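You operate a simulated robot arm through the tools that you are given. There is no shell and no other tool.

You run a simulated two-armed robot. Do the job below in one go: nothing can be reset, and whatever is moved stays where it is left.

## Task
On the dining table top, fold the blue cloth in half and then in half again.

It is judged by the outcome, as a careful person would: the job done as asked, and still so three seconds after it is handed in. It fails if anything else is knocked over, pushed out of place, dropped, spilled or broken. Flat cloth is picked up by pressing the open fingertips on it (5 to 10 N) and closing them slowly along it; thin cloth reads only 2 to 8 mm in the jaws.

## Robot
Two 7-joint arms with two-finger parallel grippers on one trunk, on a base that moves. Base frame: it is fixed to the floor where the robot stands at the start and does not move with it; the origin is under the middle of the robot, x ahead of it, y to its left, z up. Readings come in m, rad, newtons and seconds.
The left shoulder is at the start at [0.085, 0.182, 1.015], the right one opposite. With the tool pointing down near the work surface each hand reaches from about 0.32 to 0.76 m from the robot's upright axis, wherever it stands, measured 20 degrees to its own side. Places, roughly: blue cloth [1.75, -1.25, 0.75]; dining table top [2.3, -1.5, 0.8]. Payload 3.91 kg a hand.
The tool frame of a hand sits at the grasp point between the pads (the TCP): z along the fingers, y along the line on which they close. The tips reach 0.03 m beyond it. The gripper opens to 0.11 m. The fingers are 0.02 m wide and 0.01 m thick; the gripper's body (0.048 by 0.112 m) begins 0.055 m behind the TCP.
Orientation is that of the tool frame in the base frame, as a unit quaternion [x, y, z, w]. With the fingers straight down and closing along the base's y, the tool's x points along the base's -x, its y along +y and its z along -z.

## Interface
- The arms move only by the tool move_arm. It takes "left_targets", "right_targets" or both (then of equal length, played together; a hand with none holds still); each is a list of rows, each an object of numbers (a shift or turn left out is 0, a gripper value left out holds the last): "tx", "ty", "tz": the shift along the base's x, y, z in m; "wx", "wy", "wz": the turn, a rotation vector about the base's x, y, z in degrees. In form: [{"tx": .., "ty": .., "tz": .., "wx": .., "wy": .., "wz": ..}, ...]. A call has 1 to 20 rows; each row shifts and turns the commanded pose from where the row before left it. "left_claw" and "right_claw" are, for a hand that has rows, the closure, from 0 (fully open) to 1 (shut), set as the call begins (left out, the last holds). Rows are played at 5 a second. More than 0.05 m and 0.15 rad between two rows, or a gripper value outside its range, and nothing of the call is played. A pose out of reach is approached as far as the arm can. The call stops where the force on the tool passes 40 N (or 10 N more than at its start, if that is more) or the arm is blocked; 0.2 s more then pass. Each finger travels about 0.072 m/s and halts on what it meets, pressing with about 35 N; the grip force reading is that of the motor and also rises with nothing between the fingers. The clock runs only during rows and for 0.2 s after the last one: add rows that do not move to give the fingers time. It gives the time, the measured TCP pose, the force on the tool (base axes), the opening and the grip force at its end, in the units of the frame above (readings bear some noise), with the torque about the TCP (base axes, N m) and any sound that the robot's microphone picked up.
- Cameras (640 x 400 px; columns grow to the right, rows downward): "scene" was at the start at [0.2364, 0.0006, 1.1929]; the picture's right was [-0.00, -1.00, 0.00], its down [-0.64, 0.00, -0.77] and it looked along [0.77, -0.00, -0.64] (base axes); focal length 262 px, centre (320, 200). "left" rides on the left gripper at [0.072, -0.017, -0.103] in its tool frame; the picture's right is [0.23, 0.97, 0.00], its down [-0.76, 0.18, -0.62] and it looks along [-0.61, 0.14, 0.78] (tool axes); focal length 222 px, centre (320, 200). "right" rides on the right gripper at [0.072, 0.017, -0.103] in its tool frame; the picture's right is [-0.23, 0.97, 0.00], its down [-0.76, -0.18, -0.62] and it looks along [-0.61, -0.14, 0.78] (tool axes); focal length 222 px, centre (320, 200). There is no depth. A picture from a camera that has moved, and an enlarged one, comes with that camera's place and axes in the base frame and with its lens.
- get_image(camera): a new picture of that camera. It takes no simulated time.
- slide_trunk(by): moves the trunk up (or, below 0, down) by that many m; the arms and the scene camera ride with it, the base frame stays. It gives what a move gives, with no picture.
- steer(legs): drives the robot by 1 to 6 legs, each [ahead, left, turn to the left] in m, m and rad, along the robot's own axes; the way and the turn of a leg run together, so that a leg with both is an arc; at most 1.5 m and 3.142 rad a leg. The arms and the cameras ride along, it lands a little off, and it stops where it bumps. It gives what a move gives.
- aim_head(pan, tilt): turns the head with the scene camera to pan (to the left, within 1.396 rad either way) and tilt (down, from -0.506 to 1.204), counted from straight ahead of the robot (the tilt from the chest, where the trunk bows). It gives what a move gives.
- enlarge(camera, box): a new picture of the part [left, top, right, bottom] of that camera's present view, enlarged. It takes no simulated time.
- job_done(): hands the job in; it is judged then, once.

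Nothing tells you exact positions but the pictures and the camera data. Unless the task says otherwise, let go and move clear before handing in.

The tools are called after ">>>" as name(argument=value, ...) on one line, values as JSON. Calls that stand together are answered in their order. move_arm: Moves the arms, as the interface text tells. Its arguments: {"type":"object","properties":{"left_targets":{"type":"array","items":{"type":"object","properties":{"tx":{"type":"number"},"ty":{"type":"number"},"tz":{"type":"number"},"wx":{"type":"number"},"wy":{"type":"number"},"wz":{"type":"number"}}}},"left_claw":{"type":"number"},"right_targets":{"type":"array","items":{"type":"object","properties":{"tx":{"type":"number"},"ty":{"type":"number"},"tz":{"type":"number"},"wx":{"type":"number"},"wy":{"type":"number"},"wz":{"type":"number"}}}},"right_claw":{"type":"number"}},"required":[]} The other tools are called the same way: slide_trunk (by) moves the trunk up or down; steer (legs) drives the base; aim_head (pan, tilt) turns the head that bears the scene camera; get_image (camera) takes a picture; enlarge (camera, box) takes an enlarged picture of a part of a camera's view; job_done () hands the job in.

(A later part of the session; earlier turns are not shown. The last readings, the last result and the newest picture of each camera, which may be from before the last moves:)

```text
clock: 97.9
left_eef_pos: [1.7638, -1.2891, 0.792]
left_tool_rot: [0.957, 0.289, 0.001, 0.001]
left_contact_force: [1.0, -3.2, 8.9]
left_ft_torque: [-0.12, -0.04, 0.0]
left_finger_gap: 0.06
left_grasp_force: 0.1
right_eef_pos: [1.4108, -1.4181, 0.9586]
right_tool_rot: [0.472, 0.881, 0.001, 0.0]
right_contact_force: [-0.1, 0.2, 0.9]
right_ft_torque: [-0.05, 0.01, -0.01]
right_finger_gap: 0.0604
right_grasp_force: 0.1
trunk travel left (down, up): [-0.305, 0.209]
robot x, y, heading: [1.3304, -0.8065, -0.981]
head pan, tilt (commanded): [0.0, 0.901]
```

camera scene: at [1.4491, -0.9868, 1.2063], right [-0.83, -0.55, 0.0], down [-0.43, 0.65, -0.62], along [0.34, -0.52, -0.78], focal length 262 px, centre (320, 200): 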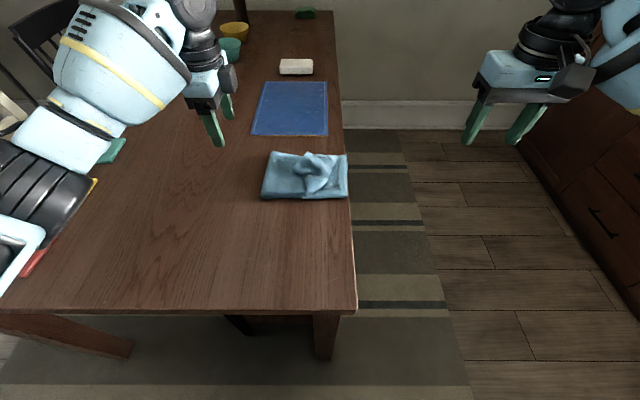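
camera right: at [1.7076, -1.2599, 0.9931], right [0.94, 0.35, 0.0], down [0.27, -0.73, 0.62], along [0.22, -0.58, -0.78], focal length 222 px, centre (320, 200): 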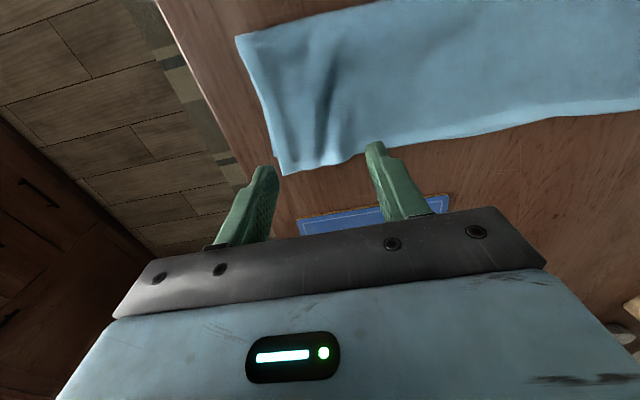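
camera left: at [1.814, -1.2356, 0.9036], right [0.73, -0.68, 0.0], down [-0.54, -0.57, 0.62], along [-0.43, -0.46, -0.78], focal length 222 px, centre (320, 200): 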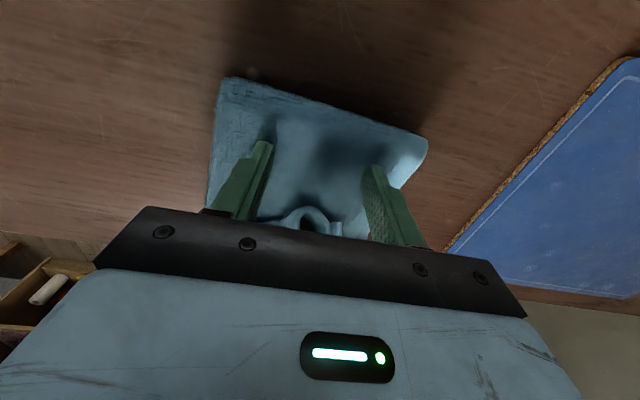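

>>> move_arm(left_targets=[{"tx": 0.0058, "ty": 0.0039}, {"tx": 0.0058, "ty": 0.0039}, {"tx": 0.0058, "ty": 0.0039}, {"tx": 0.0058, "ty": 0.0039}])

>>> enlarge(camera="scene", box=[200, 110, 380, 220])

```text
clock: 98.9
left_eef_pos: [1.7856, -1.2739, 0.7913]
left_tool_rot: [0.957, 0.289, 0.0, 0.001]
left_contact_force: [-4.4, -2.5, 12.3]
left_ft_torque: [-0.04, 0.12, 0.04]
left_finger_gap: 0.0597
left_grasp_force: 0.0
right_eef_pos: [1.4104, -1.4178, 0.9586]
right_tool_rot: [0.472, 0.881, 0.0, 0.001]
right_contact_force: [0.3, 0.1, 0.0]
right_ft_torque: [0.03, 0.0, -0.01]
right_finger_gap: 0.0605
right_grasp_force: 0.0
trunk travel left (down, up): [-0.305, 0.209]
robot x, y, heading: [1.3304, -0.806, -0.981]
head pan, tilt (commanded): [0.0, 0.901]
```

```text
3.56 times, centred on (290, 165) of scene
camera zoom: at [1.4477, -0.9867, 1.2065], right [-0.83, -0.55, 0.0], down [-0.43, 0.65, -0.62], along [0.34, -0.52, -0.78], focal length 930 px, centre (427, 324)
```

zoom: 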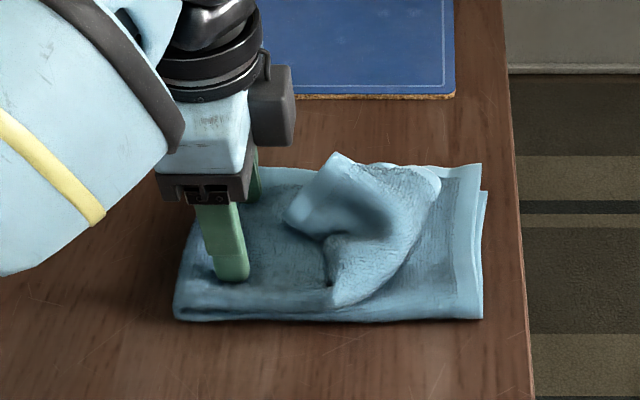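

The whole stack moves together without disturbing the fold. I'll drag it a further 4.5 cm.

>>> move_arm(left_targets=[{"tx": 0.0062, "ty": 0.0042}, {"tx": 0.0062, "ty": 0.0042}, {"tx": 0.0062, "ty": 0.0042}, {"tx": 0.0062, "ty": 0.0042}, {"tx": 0.0062, "ty": 0.0042}, {"tx": 0.0062, "ty": 0.0042}])

>>> move_arm(left_targets=[{"tz": 0.02}, {"tz": 0.03}, {"tz": 0.04}, {"tx": 0.025, "ty": 0.0167, "tz": 0.03}, {"tx": 0.025, "ty": 0.0167}])

>>> enlarge(camera="scene", box=[180, 110, 360, 220])

>>> get_image(camera="left")

```text
clock: 100.3
left_eef_pos: [1.8229, -1.248, 0.7915]
left_tool_rot: [0.957, 0.289, 0.001, 0.002]
left_contact_force: [-3.3, -2.4, 14.0]
left_ft_torque: [-0.06, 0.15, 0.03]
left_finger_gap: 0.0597
left_grasp_force: 0.1
right_eef_pos: [1.4094, -1.4173, 0.9584]
right_tool_rot: [0.472, 0.881, 0.001, 0.001]
right_contact_force: [-0.6, 0.3, -0.3]
right_ft_torque: [-0.04, 0.02, 0.0]
right_finger_gap: 0.0607
right_grasp_force: 0.1
trunk travel left (down, up): [-0.305, 0.209]
robot x, y, heading: [1.3264, -0.8061, -0.982]
head pan, tilt (commanded): [0.0, 0.901]
```

```text
clock: 101.5
left_eef_pos: [1.8735, -1.2161, 0.9109]
left_tool_rot: [0.957, 0.29, 0.0, 0.0]
left_contact_force: [0.7, -0.7, 0.9]
left_ft_torque: [0.0, 0.0, 0.01]
left_finger_gap: 0.0605
left_grasp_force: 0.1
right_eef_pos: [1.4108, -1.4177, 0.9576]
right_tool_rot: [0.473, 0.881, 0.0, 0.0]
right_contact_force: [-0.2, -0.7, 0.5]
right_ft_torque: [0.0, -0.01, -0.01]
right_finger_gap: 0.0607
right_grasp_force: 0.1
trunk travel left (down, up): [-0.305, 0.209]
robot x, y, heading: [1.3256, -0.8035, -0.981]
head pan, tilt (commanded): [0.0, 0.901]
```

```text
3.56 times, centred on (270, 165) of scene
camera zoom: at [1.4491, -0.9871, 1.2062], right [-0.83, -0.55, 0.0], down [-0.43, 0.65, -0.62], along [0.34, -0.52, -0.78], focal length 930 px, centre (498, 324)
```

zoom: 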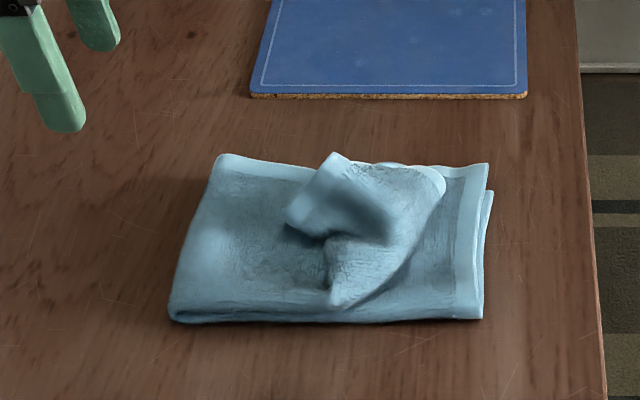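

```text
taken
camera left: at [1.9242, -1.1595, 1.0153], right [0.73, -0.68, 0.0], down [-0.54, -0.57, 0.62], along [-0.43, -0.45, -0.78], focal length 222 px, centre (320, 200)
```

left: 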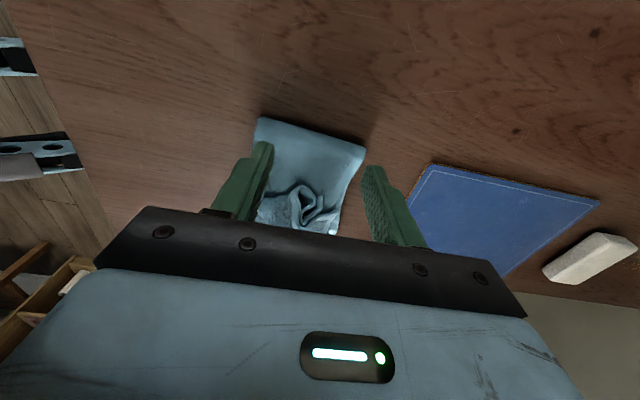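

The stack is back, spanning l 0 to −0.193, safely on the table. Now I'll sweep again, but higher (tip about 0.78), so the fingers only meet the standing hem, not the layers below.

>>> move_arm(left_targets=[{"tx": -0.0277, "ty": -0.0185}, {"tx": -0.0277, "ty": -0.0185}, {"tz": -0.04}, {"tz": -0.04}, {"tz": -0.02}, {}], left_claw=0.64)

>>> enlarge(camera="scene", box=[180, 110, 360, 220])

>>> get_image(camera="left")

```text
clock: 102.9
left_eef_pos: [1.8178, -1.2521, 0.8105]
left_tool_rot: [0.957, 0.29, 0.001, 0.001]
left_contact_force: [0.1, 0.1, 1.0]
left_ft_torque: [-0.03, 0.03, 0.0]
left_finger_gap: 0.0397
left_grasp_force: 0.0
right_eef_pos: [1.4101, -1.4172, 0.9592]
right_tool_rot: [0.473, 0.881, 0.001, 0.0]
right_contact_force: [0.0, 0.1, -0.7]
right_ft_torque: [-0.04, 0.0, -0.07]
right_finger_gap: 0.0599
right_grasp_force: 0.1
trunk travel left (down, up): [-0.305, 0.209]
robot x, y, heading: [1.3283, -0.8022, -0.981]
head pan, tilt (commanded): [0.0, 0.901]
```

```text
3.56 times, centred on (270, 165) of scene
camera zoom: at [1.4485, -0.9873, 1.2063], right [-0.83, -0.55, 0.0], down [-0.43, 0.65, -0.62], along [0.34, -0.52, -0.78], focal length 930 px, centre (498, 324)
```

zoom: 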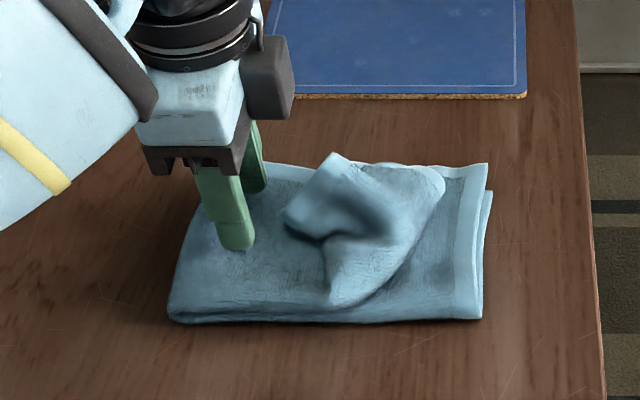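

```text
taken
camera left: at [1.868, -1.1962, 0.9143], right [0.73, -0.68, 0.0], down [-0.54, -0.57, 0.62], along [-0.43, -0.46, -0.78], focal length 222 px, centre (320, 200)
```

left: 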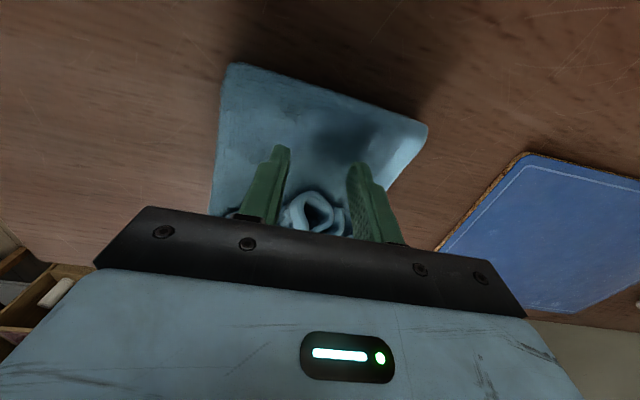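

The hem's bunch would slip between the fingers, so I'll close them to a narrow block and push it over at this height.

>>> move_arm(left_targets=[{}, {}, {"tx": -0.0083, "ty": -0.0056}, {"tx": -0.0083, "ty": -0.0056}, {"tx": -0.0083, "ty": -0.0056}, {"tx": -0.0083, "ty": -0.0056}, {"tx": -0.0083, "ty": -0.0056}], left_claw=0.86)

>>> enlarge(camera="scene", box=[180, 110, 360, 220])

>>> get_image(camera="left")

```text
clock: 104.5
left_eef_pos: [1.7764, -1.2809, 0.8123]
left_tool_rot: [0.957, 0.29, 0.001, 0.001]
left_contact_force: [0.0, 0.0, -0.4]
left_ft_torque: [-0.03, -0.01, 0.01]
left_finger_gap: 0.0155
left_grasp_force: 0.0
right_eef_pos: [1.4107, -1.419, 0.9583]
right_tool_rot: [0.472, 0.881, 0.0, 0.001]
right_contact_force: [0.2, 0.3, -0.5]
right_ft_torque: [-0.03, 0.0, 0.0]
right_finger_gap: 0.0605
right_grasp_force: 0.1
trunk travel left (down, up): [-0.305, 0.209]
robot x, y, heading: [1.3259, -0.8051, -0.985]
head pan, tilt (commanded): [0.0, 0.901]
```

```text
3.56 times, centred on (270, 165) of scene
camera zoom: at [1.4485, -0.9874, 1.2062], right [-0.83, -0.55, 0.0], down [-0.43, 0.65, -0.62], along [0.34, -0.52, -0.78], focal length 930 px, centre (498, 324)
```

zoom: 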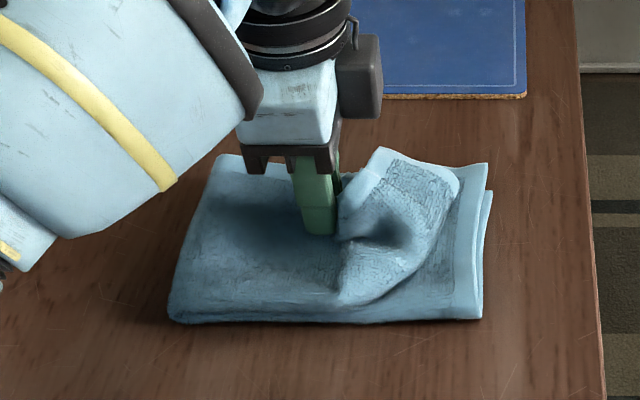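

```text
taken
camera left: at [1.8266, -1.225, 0.9143], right [0.73, -0.68, 0.0], down [-0.54, -0.57, 0.62], along [-0.43, -0.45, -0.78], focal length 222 px, centre (320, 200)
```

left: 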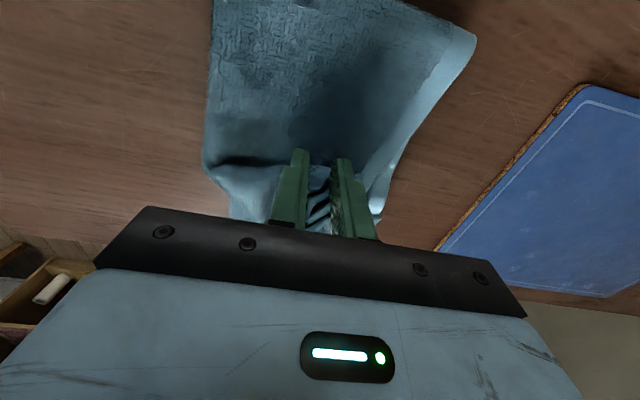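

The hem is now rolling outward and the stack stays put. I'll keep pushing.

>>> move_arm(left_targets=[{"tx": -0.0083, "ty": -0.0056}, {"tx": -0.0083, "ty": -0.0056}, {"tx": -0.0083, "ty": -0.0056}, {"tx": -0.0083, "ty": -0.0056}])

>>> enlarge(camera="scene", box=[180, 110, 360, 220])

>>> get_image(camera="left")

```text
clock: 105.5
left_eef_pos: [1.7428, -1.3029, 0.8115]
left_tool_rot: [0.957, 0.289, 0.0, 0.001]
left_contact_force: [-0.7, 0.0, 1.0]
left_ft_torque: [0.01, -0.02, -0.02]
left_finger_gap: 0.0155
left_grasp_force: 0.2
right_eef_pos: [1.4102, -1.4182, 0.959]
right_tool_rot: [0.473, 0.881, 0.0, 0.0]
right_contact_force: [-0.1, -0.7, -0.2]
right_ft_torque: [0.0, -0.02, 0.01]
right_finger_gap: 0.0607
right_grasp_force: 0.1
trunk travel left (down, up): [-0.305, 0.209]
robot x, y, heading: [1.3265, -0.8047, -0.982]
head pan, tilt (commanded): [0.0, 0.901]
```

```text
3.56 times, centred on (270, 165) of scene
camera zoom: at [1.4485, -0.9874, 1.2063], right [-0.83, -0.55, 0.0], down [-0.43, 0.65, -0.62], along [0.34, -0.52, -0.78], focal length 930 px, centre (498, 324)
```

zoom: 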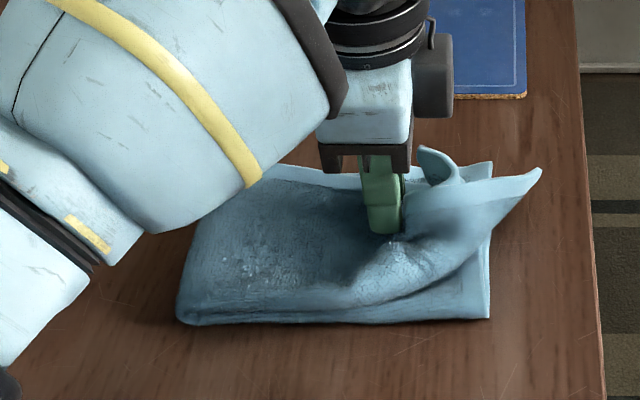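

```text
taken
camera left: at [1.7936, -1.2479, 0.9142], right [0.73, -0.68, 0.0], down [-0.54, -0.57, 0.62], along [-0.43, -0.46, -0.78], focal length 222 px, centre (320, 200)
```

left: 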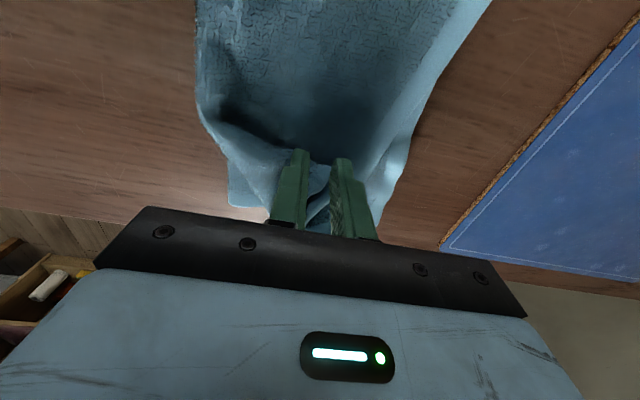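

The hem has flipped over to the right. A little more push, then I'll lift off and look.

>>> move_arm(left_targets=[{"tx": -0.0083, "ty": -0.0056, "tz": 0.002}, {"tx": -0.0083, "ty": -0.0056, "tz": 0.003}, {"tx": -0.0083, "ty": -0.0056, "tz": 0.005}, {"tz": 0.03}, {"tz": 0.04}, {"tx": 0.025, "ty": 0.0167, "tz": 0.03}, {"tx": 0.033, "ty": 0.022}, {"tx": 0.033, "ty": 0.022}])

>>> enlarge(camera="scene", box=[180, 110, 360, 220])

>>> get_image(camera="left")

```text
clock: 107.3
left_eef_pos: [1.8098, -1.2579, 0.9207]
left_tool_rot: [0.957, 0.289, 0.0, 0.0]
left_contact_force: [0.6, 0.1, 0.7]
left_ft_torque: [0.01, 0.05, -0.02]
left_finger_gap: 0.0158
left_grasp_force: 0.1
right_eef_pos: [1.4111, -1.4173, 0.9589]
right_tool_rot: [0.473, 0.881, 0.001, 0.0]
right_contact_force: [0.7, -0.4, 0.4]
right_ft_torque: [0.01, 0.04, 0.02]
right_finger_gap: 0.0604
right_grasp_force: 0.1
trunk travel left (down, up): [-0.305, 0.209]
robot x, y, heading: [1.3279, -0.8025, -0.985]
head pan, tilt (commanded): [0.0, 0.901]
```

```text
3.56 times, centred on (270, 165) of scene
camera zoom: at [1.4493, -0.9867, 1.2063], right [-0.83, -0.55, 0.0], down [-0.43, 0.65, -0.62], along [0.34, -0.52, -0.78], focal length 930 px, centre (498, 324)
```

zoom: 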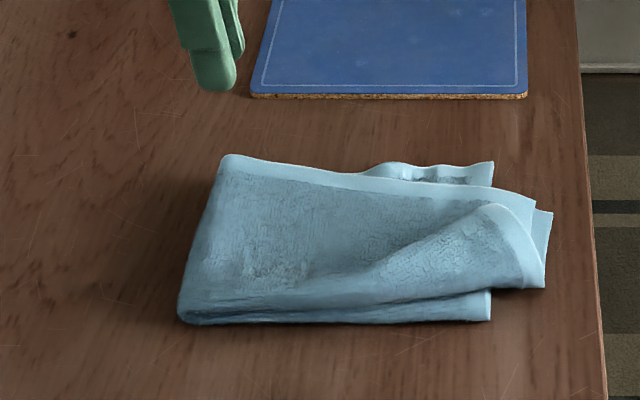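

```text
taken
camera left: at [1.8608, -1.2026, 1.0241], right [0.73, -0.69, 0.0], down [-0.54, -0.57, 0.62], along [-0.43, -0.45, -0.78], focal length 222 px, centre (320, 200)
```

left: 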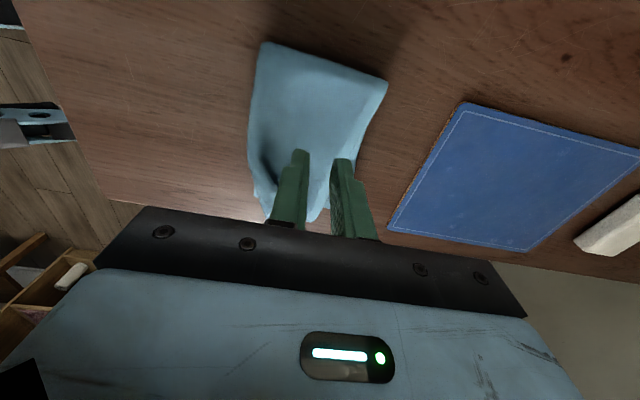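

The hem is now flipped out to the right. The top half overshoots the right end by about 3 cm and is still gathered near the middle; let me zoom in for details.

>>> enlarge(camera="scene", box=[220, 145, 350, 215])

>>> enlarge(camera="left", box=[220, 20, 420, 230])

```text
4.92 times, centred on (285, 180) of scene
camera zoom: at [1.4493, -0.9867, 1.2063], right [-0.83, -0.55, 0.0], down [-0.43, 0.65, -0.62], along [0.34, -0.52, -0.78], focal length 1288 px, centre (492, 298)
```

zoom: 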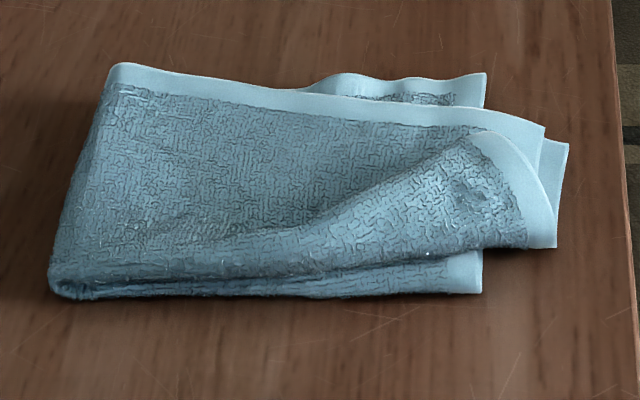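

```text
1.90 times, centred on (320, 125) of left
camera zoom: at [1.8608, -1.2026, 1.0241], right [0.73, -0.69, 0.0], down [-0.54, -0.57, 0.62], along [-0.43, -0.45, -0.78], focal length 423 px, centre (320, 343)
```

zoom: 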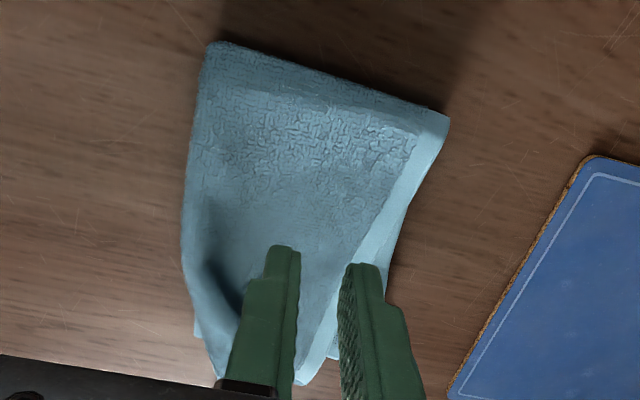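

The top half is rotated slightly toward me and sticks out about 3 cm past the right end. I'll pinch its right end across the existing ridge, lift it, and shift it about 3 cm left and 1 cm away from me.

>>> move_arm(left_targets=[{"tx": -0.0348, "ty": -0.021}, {"tx": -0.0348, "ty": -0.021}, {"tx": -0.0348, "ty": -0.021}, {"tx": -0.0348, "ty": -0.021}, {"tz": -0.04}, {"tz": -0.04}, {"tz": -0.025}], left_claw=0.42)

>>> enlarge(camera="scene", box=[220, 125, 380, 215])

>>> get_image(camera="left")

```text
clock: 108.9
left_eef_pos: [1.6714, -1.342, 0.8152]
left_tool_rot: [0.957, 0.29, 0.0, 0.001]
left_contact_force: [0.0, 0.1, -0.1]
left_ft_torque: [0.01, 0.01, 0.01]
left_finger_gap: 0.0638
left_grasp_force: 0.0
right_eef_pos: [1.4105, -1.4187, 0.9584]
right_tool_rot: [0.473, 0.881, 0.001, 0.001]
right_contact_force: [0.6, -0.2, -0.4]
right_ft_torque: [-0.01, 0.02, -0.01]
right_finger_gap: 0.0602
right_grasp_force: 0.0
trunk travel left (down, up): [-0.305, 0.209]
robot x, y, heading: [1.3248, -0.8043, -0.985]
head pan, tilt (commanded): [0.0, 0.901]
```

```text
4.00 times, centred on (300, 170) of scene
camera zoom: at [1.4489, -0.9874, 1.2062], right [-0.83, -0.55, 0.0], down [-0.43, 0.65, -0.62], along [0.34, -0.52, -0.78], focal length 1046 px, centre (400, 320)
```

zoom: 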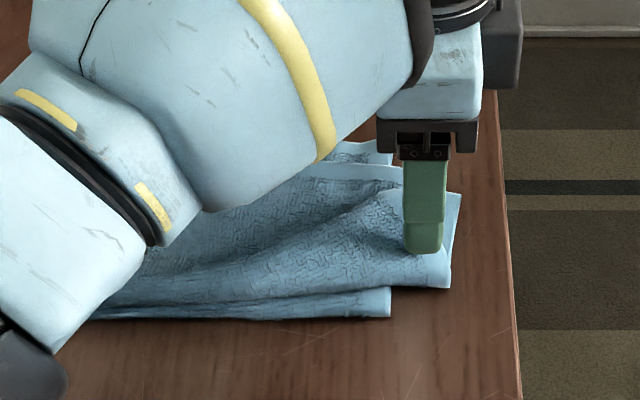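

```text
taken
camera left: at [1.7214, -1.2872, 0.9192], right [0.73, -0.68, 0.0], down [-0.54, -0.57, 0.62], along [-0.43, -0.45, -0.78], focal length 222 px, centre (320, 200)
```

left: 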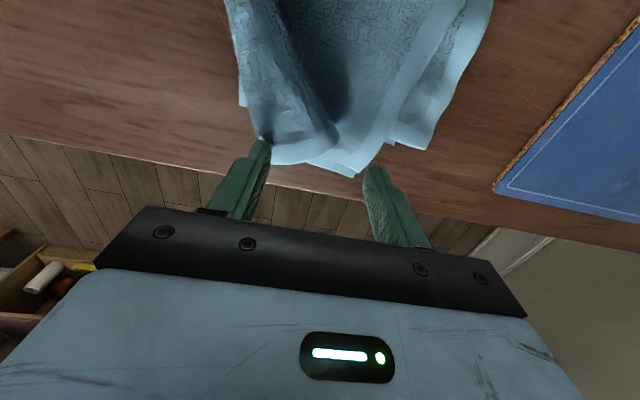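

The fingers straddle the overhanging end, clear of the lower layers. I'll lower to contact.

>>> move_arm(left_targets=[{"tz": -0.01}, {"tz": -0.008}, {"tz": -0.004}, {}])

>>> move_arm(left_targets=[{"tz": -0.004}, {}])

>>> move_arm(left_targets=[{"tz": -0.003}, {}])

```text
clock: 109.9
left_eef_pos: [1.6702, -1.3435, 0.7936]
left_tool_rot: [0.957, 0.289, 0.001, 0.001]
left_contact_force: [0.1, 0.3, 0.6]
left_ft_torque: [-0.01, 0.03, -0.01]
left_finger_gap: 0.0637
left_grasp_force: 0.0
right_eef_pos: [1.4109, -1.4178, 0.9581]
right_tool_rot: [0.473, 0.881, 0.0, 0.0]
right_contact_force: [0.8, 0.3, 0.4]
right_ft_torque: [-0.02, 0.02, -0.02]
right_finger_gap: 0.0607
right_grasp_force: 0.0
trunk travel left (down, up): [-0.305, 0.209]
robot x, y, heading: [1.3275, -0.8058, -0.986]
head pan, tilt (commanded): [0.0, 0.901]
```

```text
clock: 110.5
left_eef_pos: [1.6699, -1.3424, 0.7903]
left_tool_rot: [0.957, 0.289, -0.001, 0.001]
left_contact_force: [0.3, -0.1, 2.2]
left_ft_torque: [0.02, -0.01, -0.01]
left_finger_gap: 0.0636
left_grasp_force: 0.0
right_eef_pos: [1.4115, -1.4165, 0.9584]
right_tool_rot: [0.473, 0.881, 0.001, 0.001]
right_contact_force: [0.7, 0.1, 0.8]
right_ft_torque: [0.0, 0.01, -0.03]
right_finger_gap: 0.0605
right_grasp_force: 0.1
trunk travel left (down, up): [-0.305, 0.209]
robot x, y, heading: [1.3274, -0.8048, -0.983]
head pan, tilt (commanded): [0.0, 0.901]
```

```text
clock: 111.1
left_eef_pos: [1.6702, -1.3425, 0.7876]
left_tool_rot: [0.957, 0.289, 0.001, 0.002]
left_contact_force: [1.1, -1.2, 6.6]
left_ft_torque: [0.08, -0.01, -0.02]
left_finger_gap: 0.0636
left_grasp_force: 0.1
right_eef_pos: [1.4107, -1.4174, 0.9579]
right_tool_rot: [0.473, 0.881, 0.001, 0.001]
right_contact_force: [-0.4, 0.4, -0.1]
right_ft_torque: [-0.03, -0.02, 0.03]
right_finger_gap: 0.0607
right_grasp_force: 0.0
trunk travel left (down, up): [-0.305, 0.209]
robot x, y, heading: [1.3294, -0.8032, -0.98]
head pan, tilt (commanded): [0.0, 0.901]
```

The press is 6.6 N. Closing slowly onto the end of the top half.

>>> move_arm(left_targets=[{}], left_claw=0.52)

>>> move_arm(left_targets=[{}], left_claw=0.62)

>>> move_arm(left_targets=[{}], left_claw=0.72)

>>> move_arm(left_targets=[{}], left_claw=0.82)

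>>> move_arm(left_targets=[{}, {}], left_claw=0.91)

>>> move_arm(left_targets=[{}, {}, {}], left_claw=1.0)

>>> get_image(camera="left")

>>> enlarge(camera="scene", box=[220, 125, 380, 215])

```text
clock: 111.5
left_eef_pos: [1.6684, -1.3428, 0.7879]
left_tool_rot: [0.957, 0.289, 0.0, 0.0]
left_contact_force: [0.6, 0.3, 6.3]
left_ft_torque: [0.07, 0.03, -0.02]
left_finger_gap: 0.0522
left_grasp_force: 0.0
right_eef_pos: [1.4111, -1.4179, 0.9585]
right_tool_rot: [0.473, 0.881, 0.001, 0.001]
right_contact_force: [0.5, -0.2, 0.8]
right_ft_torque: [0.0, -0.03, -0.03]
right_finger_gap: 0.0606
right_grasp_force: 0.0
trunk travel left (down, up): [-0.305, 0.209]
robot x, y, heading: [1.3277, -0.8079, -0.987]
head pan, tilt (commanded): [0.0, 0.901]
```

```text
clock: 111.9
left_eef_pos: [1.6699, -1.343, 0.7869]
left_tool_rot: [0.957, 0.289, 0.001, 0.002]
left_contact_force: [-0.2, -0.1, 5.5]
left_ft_torque: [0.02, -0.01, 0.0]
left_finger_gap: 0.0414
left_grasp_force: 0.1
right_eef_pos: [1.4105, -1.4188, 0.9577]
right_tool_rot: [0.472, 0.881, 0.001, 0.0]
right_contact_force: [0.3, -0.8, 0.7]
right_ft_torque: [0.01, 0.01, 0.0]
right_finger_gap: 0.0604
right_grasp_force: 0.0
trunk travel left (down, up): [-0.305, 0.209]
robot x, y, heading: [1.3312, -0.8105, -0.985]
head pan, tilt (commanded): [0.0, 0.901]
```

```text
clock: 112.3
left_eef_pos: [1.6697, -1.3428, 0.7876]
left_tool_rot: [0.957, 0.289, 0.001, 0.001]
left_contact_force: [-0.4, -0.1, 5.5]
left_ft_torque: [0.01, 0.02, 0.0]
left_finger_gap: 0.0306
left_grasp_force: 0.0
right_eef_pos: [1.4103, -1.4178, 0.9574]
right_tool_rot: [0.473, 0.881, 0.002, 0.0]
right_contact_force: [-0.3, -0.5, -0.6]
right_ft_torque: [-0.03, 0.01, -0.01]
right_finger_gap: 0.0605
right_grasp_force: 0.0
trunk travel left (down, up): [-0.305, 0.209]
robot x, y, heading: [1.3277, -0.8002, -0.98]
head pan, tilt (commanded): [0.0, 0.901]
```

```text
clock: 112.7
left_eef_pos: [1.6698, -1.3422, 0.7863]
left_tool_rot: [0.957, 0.29, 0.001, 0.001]
left_contact_force: [0.4, 1.5, 5.7]
left_ft_torque: [0.04, 0.02, -0.01]
left_finger_gap: 0.0186
left_grasp_force: 3.5
right_eef_pos: [1.4117, -1.4174, 0.9586]
right_tool_rot: [0.473, 0.881, 0.0, 0.001]
right_contact_force: [-0.6, -0.3, 0.5]
right_ft_torque: [0.0, -0.02, -0.02]
right_finger_gap: 0.0606
right_grasp_force: 0.1
trunk travel left (down, up): [-0.305, 0.209]
robot x, y, heading: [1.3307, -0.8055, -0.985]
head pan, tilt (commanded): [0.0, 0.901]
```

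```text
clock: 113.3
left_eef_pos: [1.67, -1.3435, 0.7874]
left_tool_rot: [0.957, 0.29, 0.0, 0.001]
left_contact_force: [0.6, 0.6, 5.2]
left_ft_torque: [0.0, -0.01, -0.01]
left_finger_gap: 0.0113
left_grasp_force: 34.3
right_eef_pos: [1.4101, -1.4171, 0.9588]
right_tool_rot: [0.473, 0.881, 0.001, 0.001]
right_contact_force: [-0.8, 0.1, 0.2]
right_ft_torque: [0.0, -0.03, 0.0]
right_finger_gap: 0.0606
right_grasp_force: 0.0
trunk travel left (down, up): [-0.305, 0.209]
robot x, y, heading: [1.3245, -0.8044, -0.986]
head pan, tilt (commanded): [0.0, 0.901]
```

```text
clock: 114.1
left_eef_pos: [1.6696, -1.3426, 0.7875]
left_tool_rot: [0.957, 0.289, 0.0, 0.001]
left_contact_force: [0.6, -0.4, 5.3]
left_ft_torque: [-0.03, -0.08, 0.01]
left_finger_gap: 0.0112
left_grasp_force: 35.7
right_eef_pos: [1.41, -1.418, 0.9592]
right_tool_rot: [0.472, 0.882, 0.0, 0.001]
right_contact_force: [0.0, -0.1, 0.1]
right_ft_torque: [-0.03, -0.03, -0.02]
right_finger_gap: 0.0603
right_grasp_force: 0.1
trunk travel left (down, up): [-0.305, 0.209]
robot x, y, heading: [1.3266, -0.805, -0.984]
head pan, tilt (commanded): [0.0, 0.901]
```

```text
taken
camera left: at [1.7204, -1.287, 0.8906], right [0.73, -0.68, 0.0], down [-0.54, -0.57, 0.62], along [-0.43, -0.46, -0.78], focal length 222 px, centre (320, 200)
```

left: 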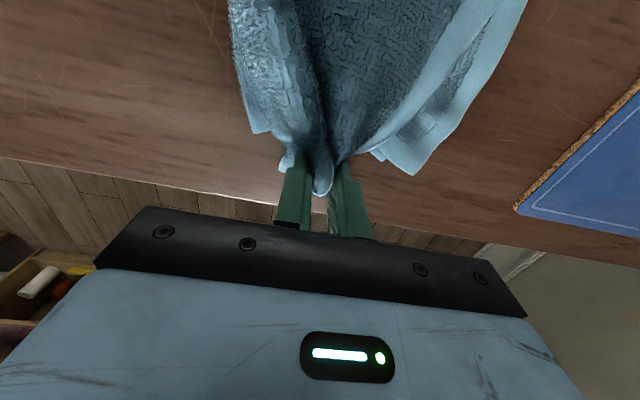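

```text
4.00 times, centred on (300, 170) of scene
camera zoom: at [1.4484, -0.9869, 1.2063], right [-0.83, -0.55, 0.0], down [-0.43, 0.65, -0.62], along [0.34, -0.52, -0.78], focal length 1046 px, centre (400, 320)
```

zoom: 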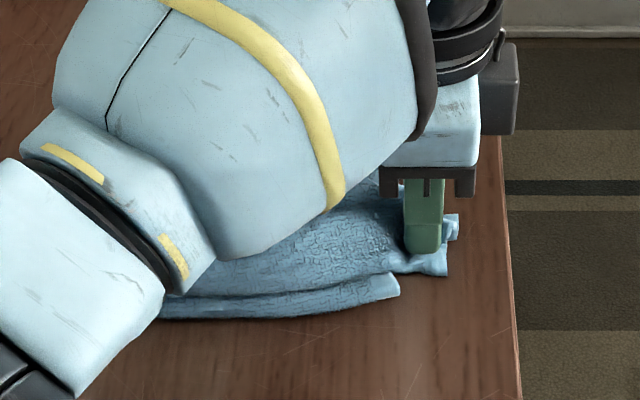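

The end is firmly held (11 mm). I'll lift it up and leftward to let the crease roll left, then look before laying it back.

>>> move_arm(left_targets=[{"tx": 0.002, "ty": -0.0004, "tz": 0.0175}, {"tx": 0.0066, "ty": 0.0027, "tz": 0.02}, {"tx": 0.0091, "ty": 0.0044, "tz": 0.02}, {"tx": 0.0116, "ty": 0.006, "tz": 0.017}, {"tx": 0.0133, "ty": 0.0071, "tz": 0.014}, {"tx": 0.0149, "ty": 0.0083, "tz": 0.01}, {"tx": 0.0158, "ty": 0.0088, "tz": 0.006}, {"tx": 0.0149, "ty": 0.0083}])

>>> enlarge(camera="scene", box=[180, 90, 380, 215])

>>> get_image(camera="left")

```text
clock: 115.9
left_eef_pos: [1.7595, -1.2976, 0.8922]
left_tool_rot: [0.957, 0.289, 0.001, 0.0]
left_contact_force: [-0.3, 0.2, 0.2]
left_ft_torque: [-0.08, -0.07, -0.01]
left_finger_gap: 0.0111
left_grasp_force: 35.0
right_eef_pos: [1.4107, -1.4173, 0.9586]
right_tool_rot: [0.473, 0.881, 0.0, 0.0]
right_contact_force: [0.7, -0.4, 0.1]
right_ft_torque: [-0.06, 0.01, 0.0]
right_finger_gap: 0.0609
right_grasp_force: 0.0
trunk travel left (down, up): [-0.305, 0.209]
robot x, y, heading: [1.3255, -0.8036, -0.981]
head pan, tilt (commanded): [0.0, 0.901]
```

```text
3.20 times, centred on (280, 152) of scene
camera zoom: at [1.449, -0.9872, 1.2062], right [-0.83, -0.55, 0.0], down [-0.43, 0.65, -0.62], along [0.34, -0.52, -0.78], focal length 837 px, centre (448, 352)
```

zoom: 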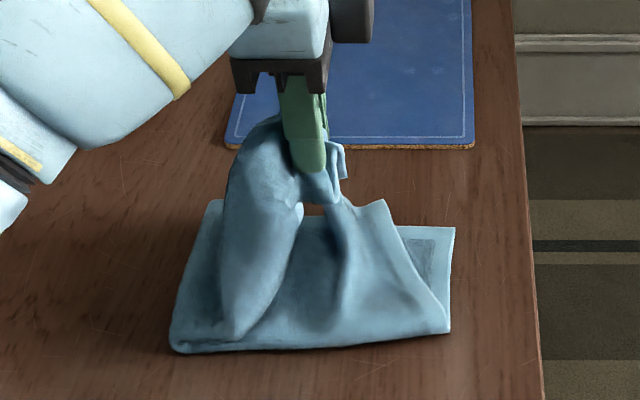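

```text
taken
camera left: at [1.8098, -1.2417, 0.9954], right [0.73, -0.68, 0.0], down [-0.54, -0.57, 0.62], along [-0.43, -0.45, -0.78], focal length 222 px, centre (320, 200)
```

left: 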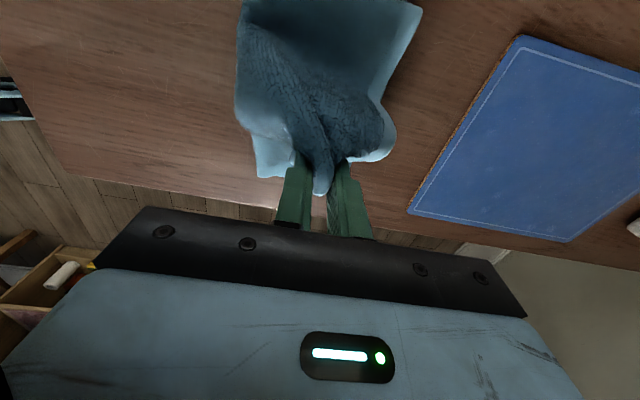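

The pinch also caught the lower strip's top layer (a second tent is rising with it), so I'll retrace the path, set it back down and release, then regrip closer to the end.

>>> move_arm(left_targets=[{"tx": -0.0149, "ty": -0.0083}, {"tx": -0.0158, "ty": -0.0088, "tz": -0.006}, {"tx": -0.0149, "ty": -0.0083, "tz": -0.01}, {"tx": -0.0133, "ty": -0.0071, "tz": -0.014}, {"tx": -0.0116, "ty": -0.006, "tz": -0.017}, {"tx": -0.0091, "ty": -0.0044, "tz": -0.02}, {"tx": -0.0066, "ty": -0.0027, "tz": -0.02}, {"tx": -0.002, "ty": 0.0004, "tz": -0.014}, {}])

>>> move_arm(left_targets=[{}, {}], left_claw=0.8)

>>> move_arm(left_targets=[{}, {}], left_claw=0.55)

>>> move_arm(left_targets=[{"tz": 0.02}, {"tz": 0.03}, {"tz": 0.04}, {"tx": -0.025, "ty": -0.0167, "tz": 0.02}, {"tx": -0.025, "ty": -0.0167}])

>>> enlarge(camera="scene", box=[220, 125, 380, 215])

>>> get_image(camera="left")

```text
clock: 117.9
left_eef_pos: [1.6703, -1.343, 0.7907]
left_tool_rot: [0.957, 0.289, 0.0, 0.001]
left_contact_force: [-0.3, 0.6, 3.1]
left_ft_torque: [-0.08, -0.06, 0.0]
left_finger_gap: 0.0113
left_grasp_force: 35.1
right_eef_pos: [1.4102, -1.4188, 0.9583]
right_tool_rot: [0.472, 0.881, 0.001, 0.0]
right_contact_force: [-0.1, 0.6, 0.0]
right_ft_torque: [0.02, -0.03, -0.01]
right_finger_gap: 0.0606
right_grasp_force: 0.0
trunk travel left (down, up): [-0.305, 0.209]
robot x, y, heading: [1.3289, -0.8057, -0.982]
head pan, tilt (commanded): [0.0, 0.901]
```

```text
clock: 118.5
left_eef_pos: [1.6715, -1.3426, 0.7896]
left_tool_rot: [0.957, 0.288, 0.001, 0.001]
left_contact_force: [-0.7, -0.1, 1.0]
left_ft_torque: [0.01, -0.02, -0.01]
left_finger_gap: 0.0223
left_grasp_force: 0.4
right_eef_pos: [1.41, -1.4174, 0.9587]
right_tool_rot: [0.472, 0.881, 0.0, 0.001]
right_contact_force: [-0.2, 0.6, -0.8]
right_ft_torque: [-0.04, 0.0, 0.03]
right_finger_gap: 0.0606
right_grasp_force: 0.1
trunk travel left (down, up): [-0.305, 0.209]
robot x, y, heading: [1.325, -0.8027, -0.98]
head pan, tilt (commanded): [0.0, 0.901]
```

```text
clock: 119.1
left_eef_pos: [1.6703, -1.3428, 0.7897]
left_tool_rot: [0.957, 0.29, 0.001, 0.001]
left_contact_force: [0.2, -0.7, 1.0]
left_ft_torque: [0.02, -0.01, -0.03]
left_finger_gap: 0.0494
left_grasp_force: 0.2
right_eef_pos: [1.4099, -1.4176, 0.9585]
right_tool_rot: [0.473, 0.881, 0.001, 0.0]
right_contact_force: [-0.1, -0.2, -0.2]
right_ft_torque: [-0.03, -0.02, -0.02]
right_finger_gap: 0.0605
right_grasp_force: 0.0
trunk travel left (down, up): [-0.305, 0.209]
robot x, y, heading: [1.3303, -0.805, -0.985]
head pan, tilt (commanded): [0.0, 0.901]
```

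```text
clock: 120.5
left_eef_pos: [1.681, -1.36, 0.8861]
left_tool_rot: [0.942, 0.334, 0.002, -0.01]
left_contact_force: [0.3, 0.1, 0.7]
left_ft_torque: [0.04, 0.0, 0.04]
left_finger_gap: 0.0497
left_grasp_force: 0.1
left hand out of reach, approached as far as the arm can: row 5
right_eef_pos: [1.4104, -1.4181, 0.9578]
right_tool_rot: [0.472, 0.881, 0.0, 0.0]
right_contact_force: [-0.3, 0.3, 1.5]
right_ft_torque: [0.0, -0.03, 0.02]
right_finger_gap: 0.0606
right_grasp_force: 0.0
trunk travel left (down, up): [-0.305, 0.209]
robot x, y, heading: [1.3286, -0.8062, -0.983]
head pan, tilt (commanded): [0.0, 0.901]
stopped in row 5 (left hand): the arm was blocked; the commanded pose is now the measured one
```

```text
4.00 times, centred on (300, 170) of scene
camera zoom: at [1.4489, -0.9875, 1.2062], right [-0.83, -0.55, 0.0], down [-0.43, 0.65, -0.62], along [0.34, -0.52, -0.78], focal length 1046 px, centre (400, 320)
```

zoom: 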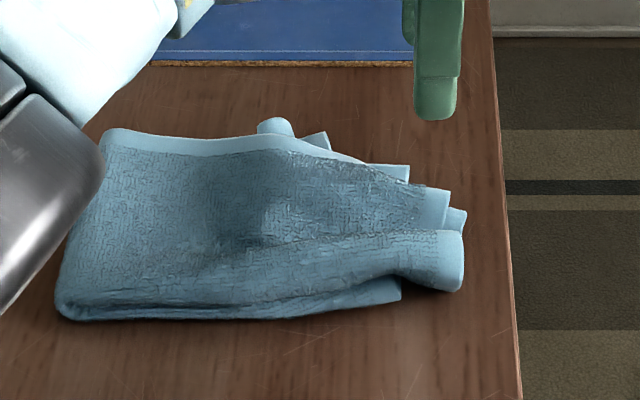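

```text
taken
camera left: at [1.7255, -1.302, 0.9904], right [0.79, -0.61, -0.01], down [-0.48, -0.63, 0.61], along [-0.39, -0.48, -0.79], focal length 222 px, centre (320, 200)
```

left: 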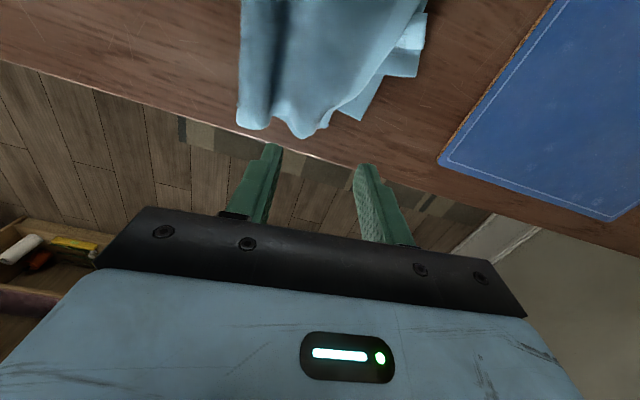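

The left arm hit its limit on the last row and twisted slightly; no harm, but the right end is still messy. I'll move the left hand away to the left and straighten its yaw, then look carefully at the layers.

>>> move_arm(left_targets=[{"tx": 0.02, "ty": 0.0133, "tz": 0.02, "wz": -2.75}, {"tx": 0.035, "ty": 0.0234, "tz": 0.02, "wz": -2.75}, {"tx": 0.04, "ty": 0.0267, "tz": 0.02}, {"tx": 0.04, "ty": 0.0267}, {"tx": 0.04, "ty": 0.0267}, {"tx": 0.04, "ty": 0.0267}])

>>> enlarge(camera="scene", box=[220, 135, 360, 215])

>>> get_image(camera="scene")

>>> get_image(camera="left")

```text
refused: row 3 steps farther than a row can; nothing moved
```

```text
4.57 times, centred on (290, 175) of scene
camera zoom: at [1.4489, -0.9875, 1.2062], right [-0.83, -0.55, 0.0], down [-0.43, 0.65, -0.62], along [0.34, -0.52, -0.78], focal length 1196 px, centre (457, 314)
```

zoom: 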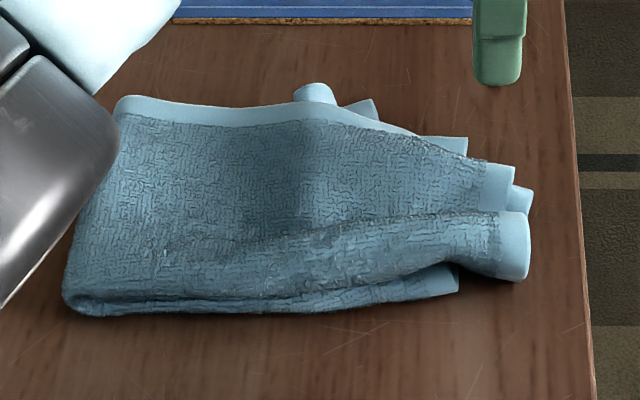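

```text
taken
camera scene: at [1.4489, -0.9875, 1.2062], right [-0.83, -0.55, 0.0], down [-0.43, 0.65, -0.62], along [0.34, -0.52, -0.78], focal length 262 px, centre (320, 200)
```

scene: 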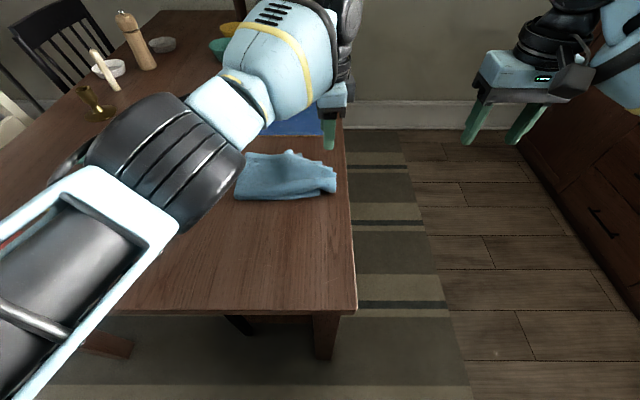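

```text
taken
camera left: at [1.7255, -1.302, 0.9904], right [0.79, -0.61, -0.01], down [-0.48, -0.63, 0.61], along [-0.39, -0.48, -0.79], focal length 222 px, centre (320, 200)
```

left: 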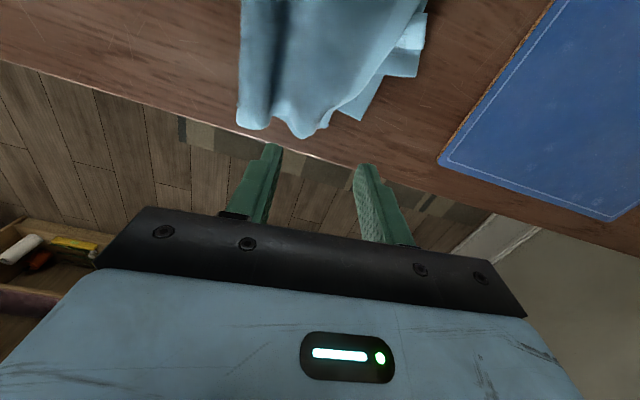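

One row was slightly too long; I'll repeat with smaller steps.

>>> move_arm(left_targets=[{"tx": 0.02, "ty": 0.0133, "tz": 0.02, "wz": -2.75}, {"tx": 0.03, "ty": 0.02, "tz": 0.02, "wz": -2.75}, {"tx": 0.035, "ty": 0.0234, "tz": 0.02}, {"tx": 0.038, "ty": 0.0254}, {"tx": 0.038, "ty": 0.0254}, {"tx": 0.038, "ty": 0.0254}])

>>> enlarge(camera="scene", box=[220, 135, 360, 215])

>>> get_image(camera="left")

>>> get_image(camera="right")

```text
clock: 121.9
left_eef_pos: [1.8764, -1.2288, 0.9447]
left_tool_rot: [0.959, 0.284, 0.001, -0.009]
left_contact_force: [0.0, 0.1, 0.2]
left_ft_torque: [-0.03, -0.02, 0.02]
left_finger_gap: 0.0495
left_grasp_force: 0.1
right_eef_pos: [1.4119, -1.4188, 0.9575]
right_tool_rot: [0.472, 0.882, 0.0, 0.0]
right_contact_force: [-0.4, -0.3, -0.1]
right_ft_torque: [0.02, -0.01, 0.0]
right_finger_gap: 0.0603
right_grasp_force: 0.1
trunk travel left (down, up): [-0.305, 0.209]
robot x, y, heading: [1.3246, -0.8038, -0.984]
head pan, tilt (commanded): [0.0, 0.901]
```

```text
4.57 times, centred on (290, 175) of scene
camera zoom: at [1.4496, -0.9867, 1.2063], right [-0.83, -0.55, 0.0], down [-0.43, 0.65, -0.62], along [0.34, -0.52, -0.78], focal length 1196 px, centre (457, 314)
```

zoom: 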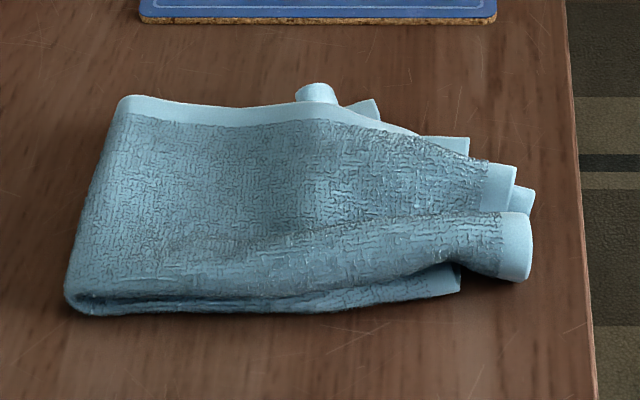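

```text
taken
camera left: at [1.9283, -1.175, 1.0497], right [0.72, -0.69, -0.01], down [-0.54, -0.58, 0.61], along [-0.43, -0.44, -0.79], focal length 222 px, centre (320, 200)
```

left: 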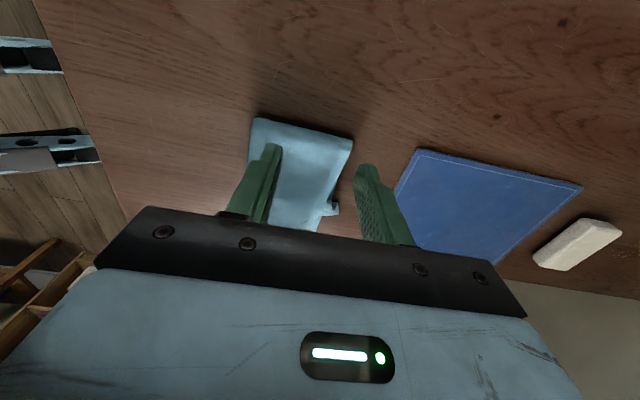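

```text
taken
camera right: at [1.3859, -1.3478, 1.0634], right [0.94, 0.35, 0.0], down [0.27, -0.73, 0.62], along [0.22, -0.58, -0.78], focal length 222 px, centre (320, 200)
```

right: 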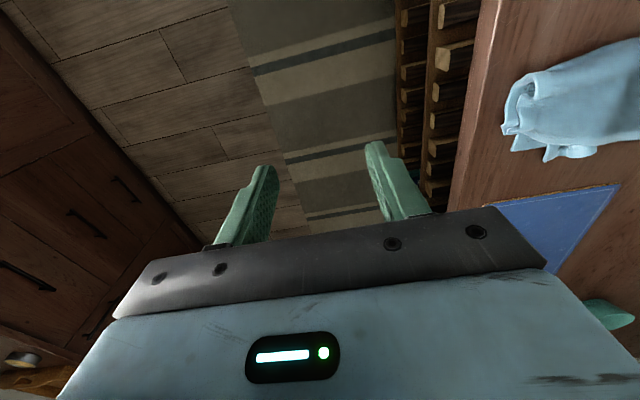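

The footprint is roughly right, but the top half's end sticks out about 3.5 cm and is gathered. I'll shift the base another 10 cm right so the left arm works comfortably there, then regrip only the very end of the top half.

>>> steer(legs=[[0, -0.1, 0]])

>>> get_image(camera="scene")

>>> enlarge(camera="scene", box=[180, 135, 320, 215])

```text
clock: 123.4
left_eef_pos: [1.7929, -1.2862, 0.9451]
left_tool_rot: [0.958, 0.286, 0.003, -0.009]
left_contact_force: [-0.5, 0.3, 0.6]
left_ft_torque: [0.01, 0.0, 0.0]
left_finger_gap: 0.0497
left_grasp_force: 0.1
right_eef_pos: [1.3276, -1.4731, 0.9591]
right_tool_rot: [0.471, 0.882, 0.001, 0.001]
right_contact_force: [-0.5, -1.0, -0.3]
right_ft_torque: [0.04, 0.0, 0.0]
right_finger_gap: 0.0608
right_grasp_force: 0.0
trunk travel left (down, up): [-0.305, 0.209]
robot x, y, heading: [1.245, -0.8607, -0.983]
head pan, tilt (commanded): [0.0, 0.901]
```

```text
taken
camera scene: at [1.3654, -1.0429, 1.2062], right [-0.83, -0.55, 0.0], down [-0.43, 0.65, -0.62], along [0.34, -0.52, -0.78], focal length 262 px, centre (320, 200)
```

scene: 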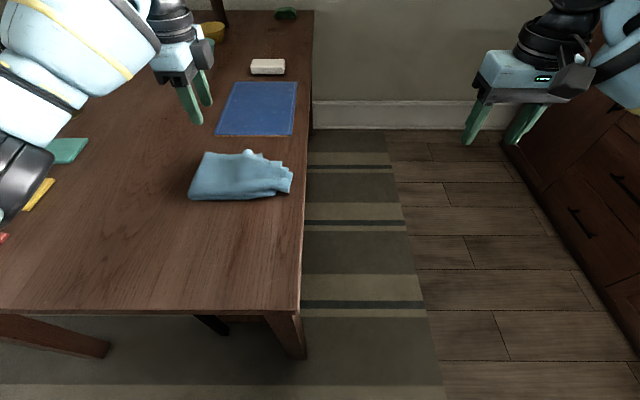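

```text
4.57 times, centred on (250, 175) of scene
camera zoom: at [1.3654, -1.0429, 1.2062], right [-0.83, -0.55, 0.0], down [-0.43, 0.65, -0.62], along [0.34, -0.52, -0.78], focal length 1196 px, centre (640, 314)
```

zoom: 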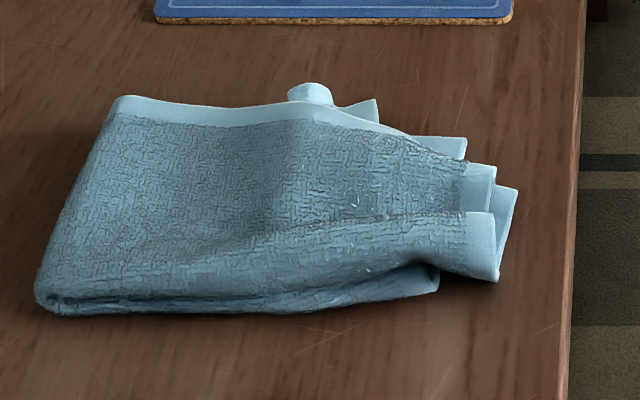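

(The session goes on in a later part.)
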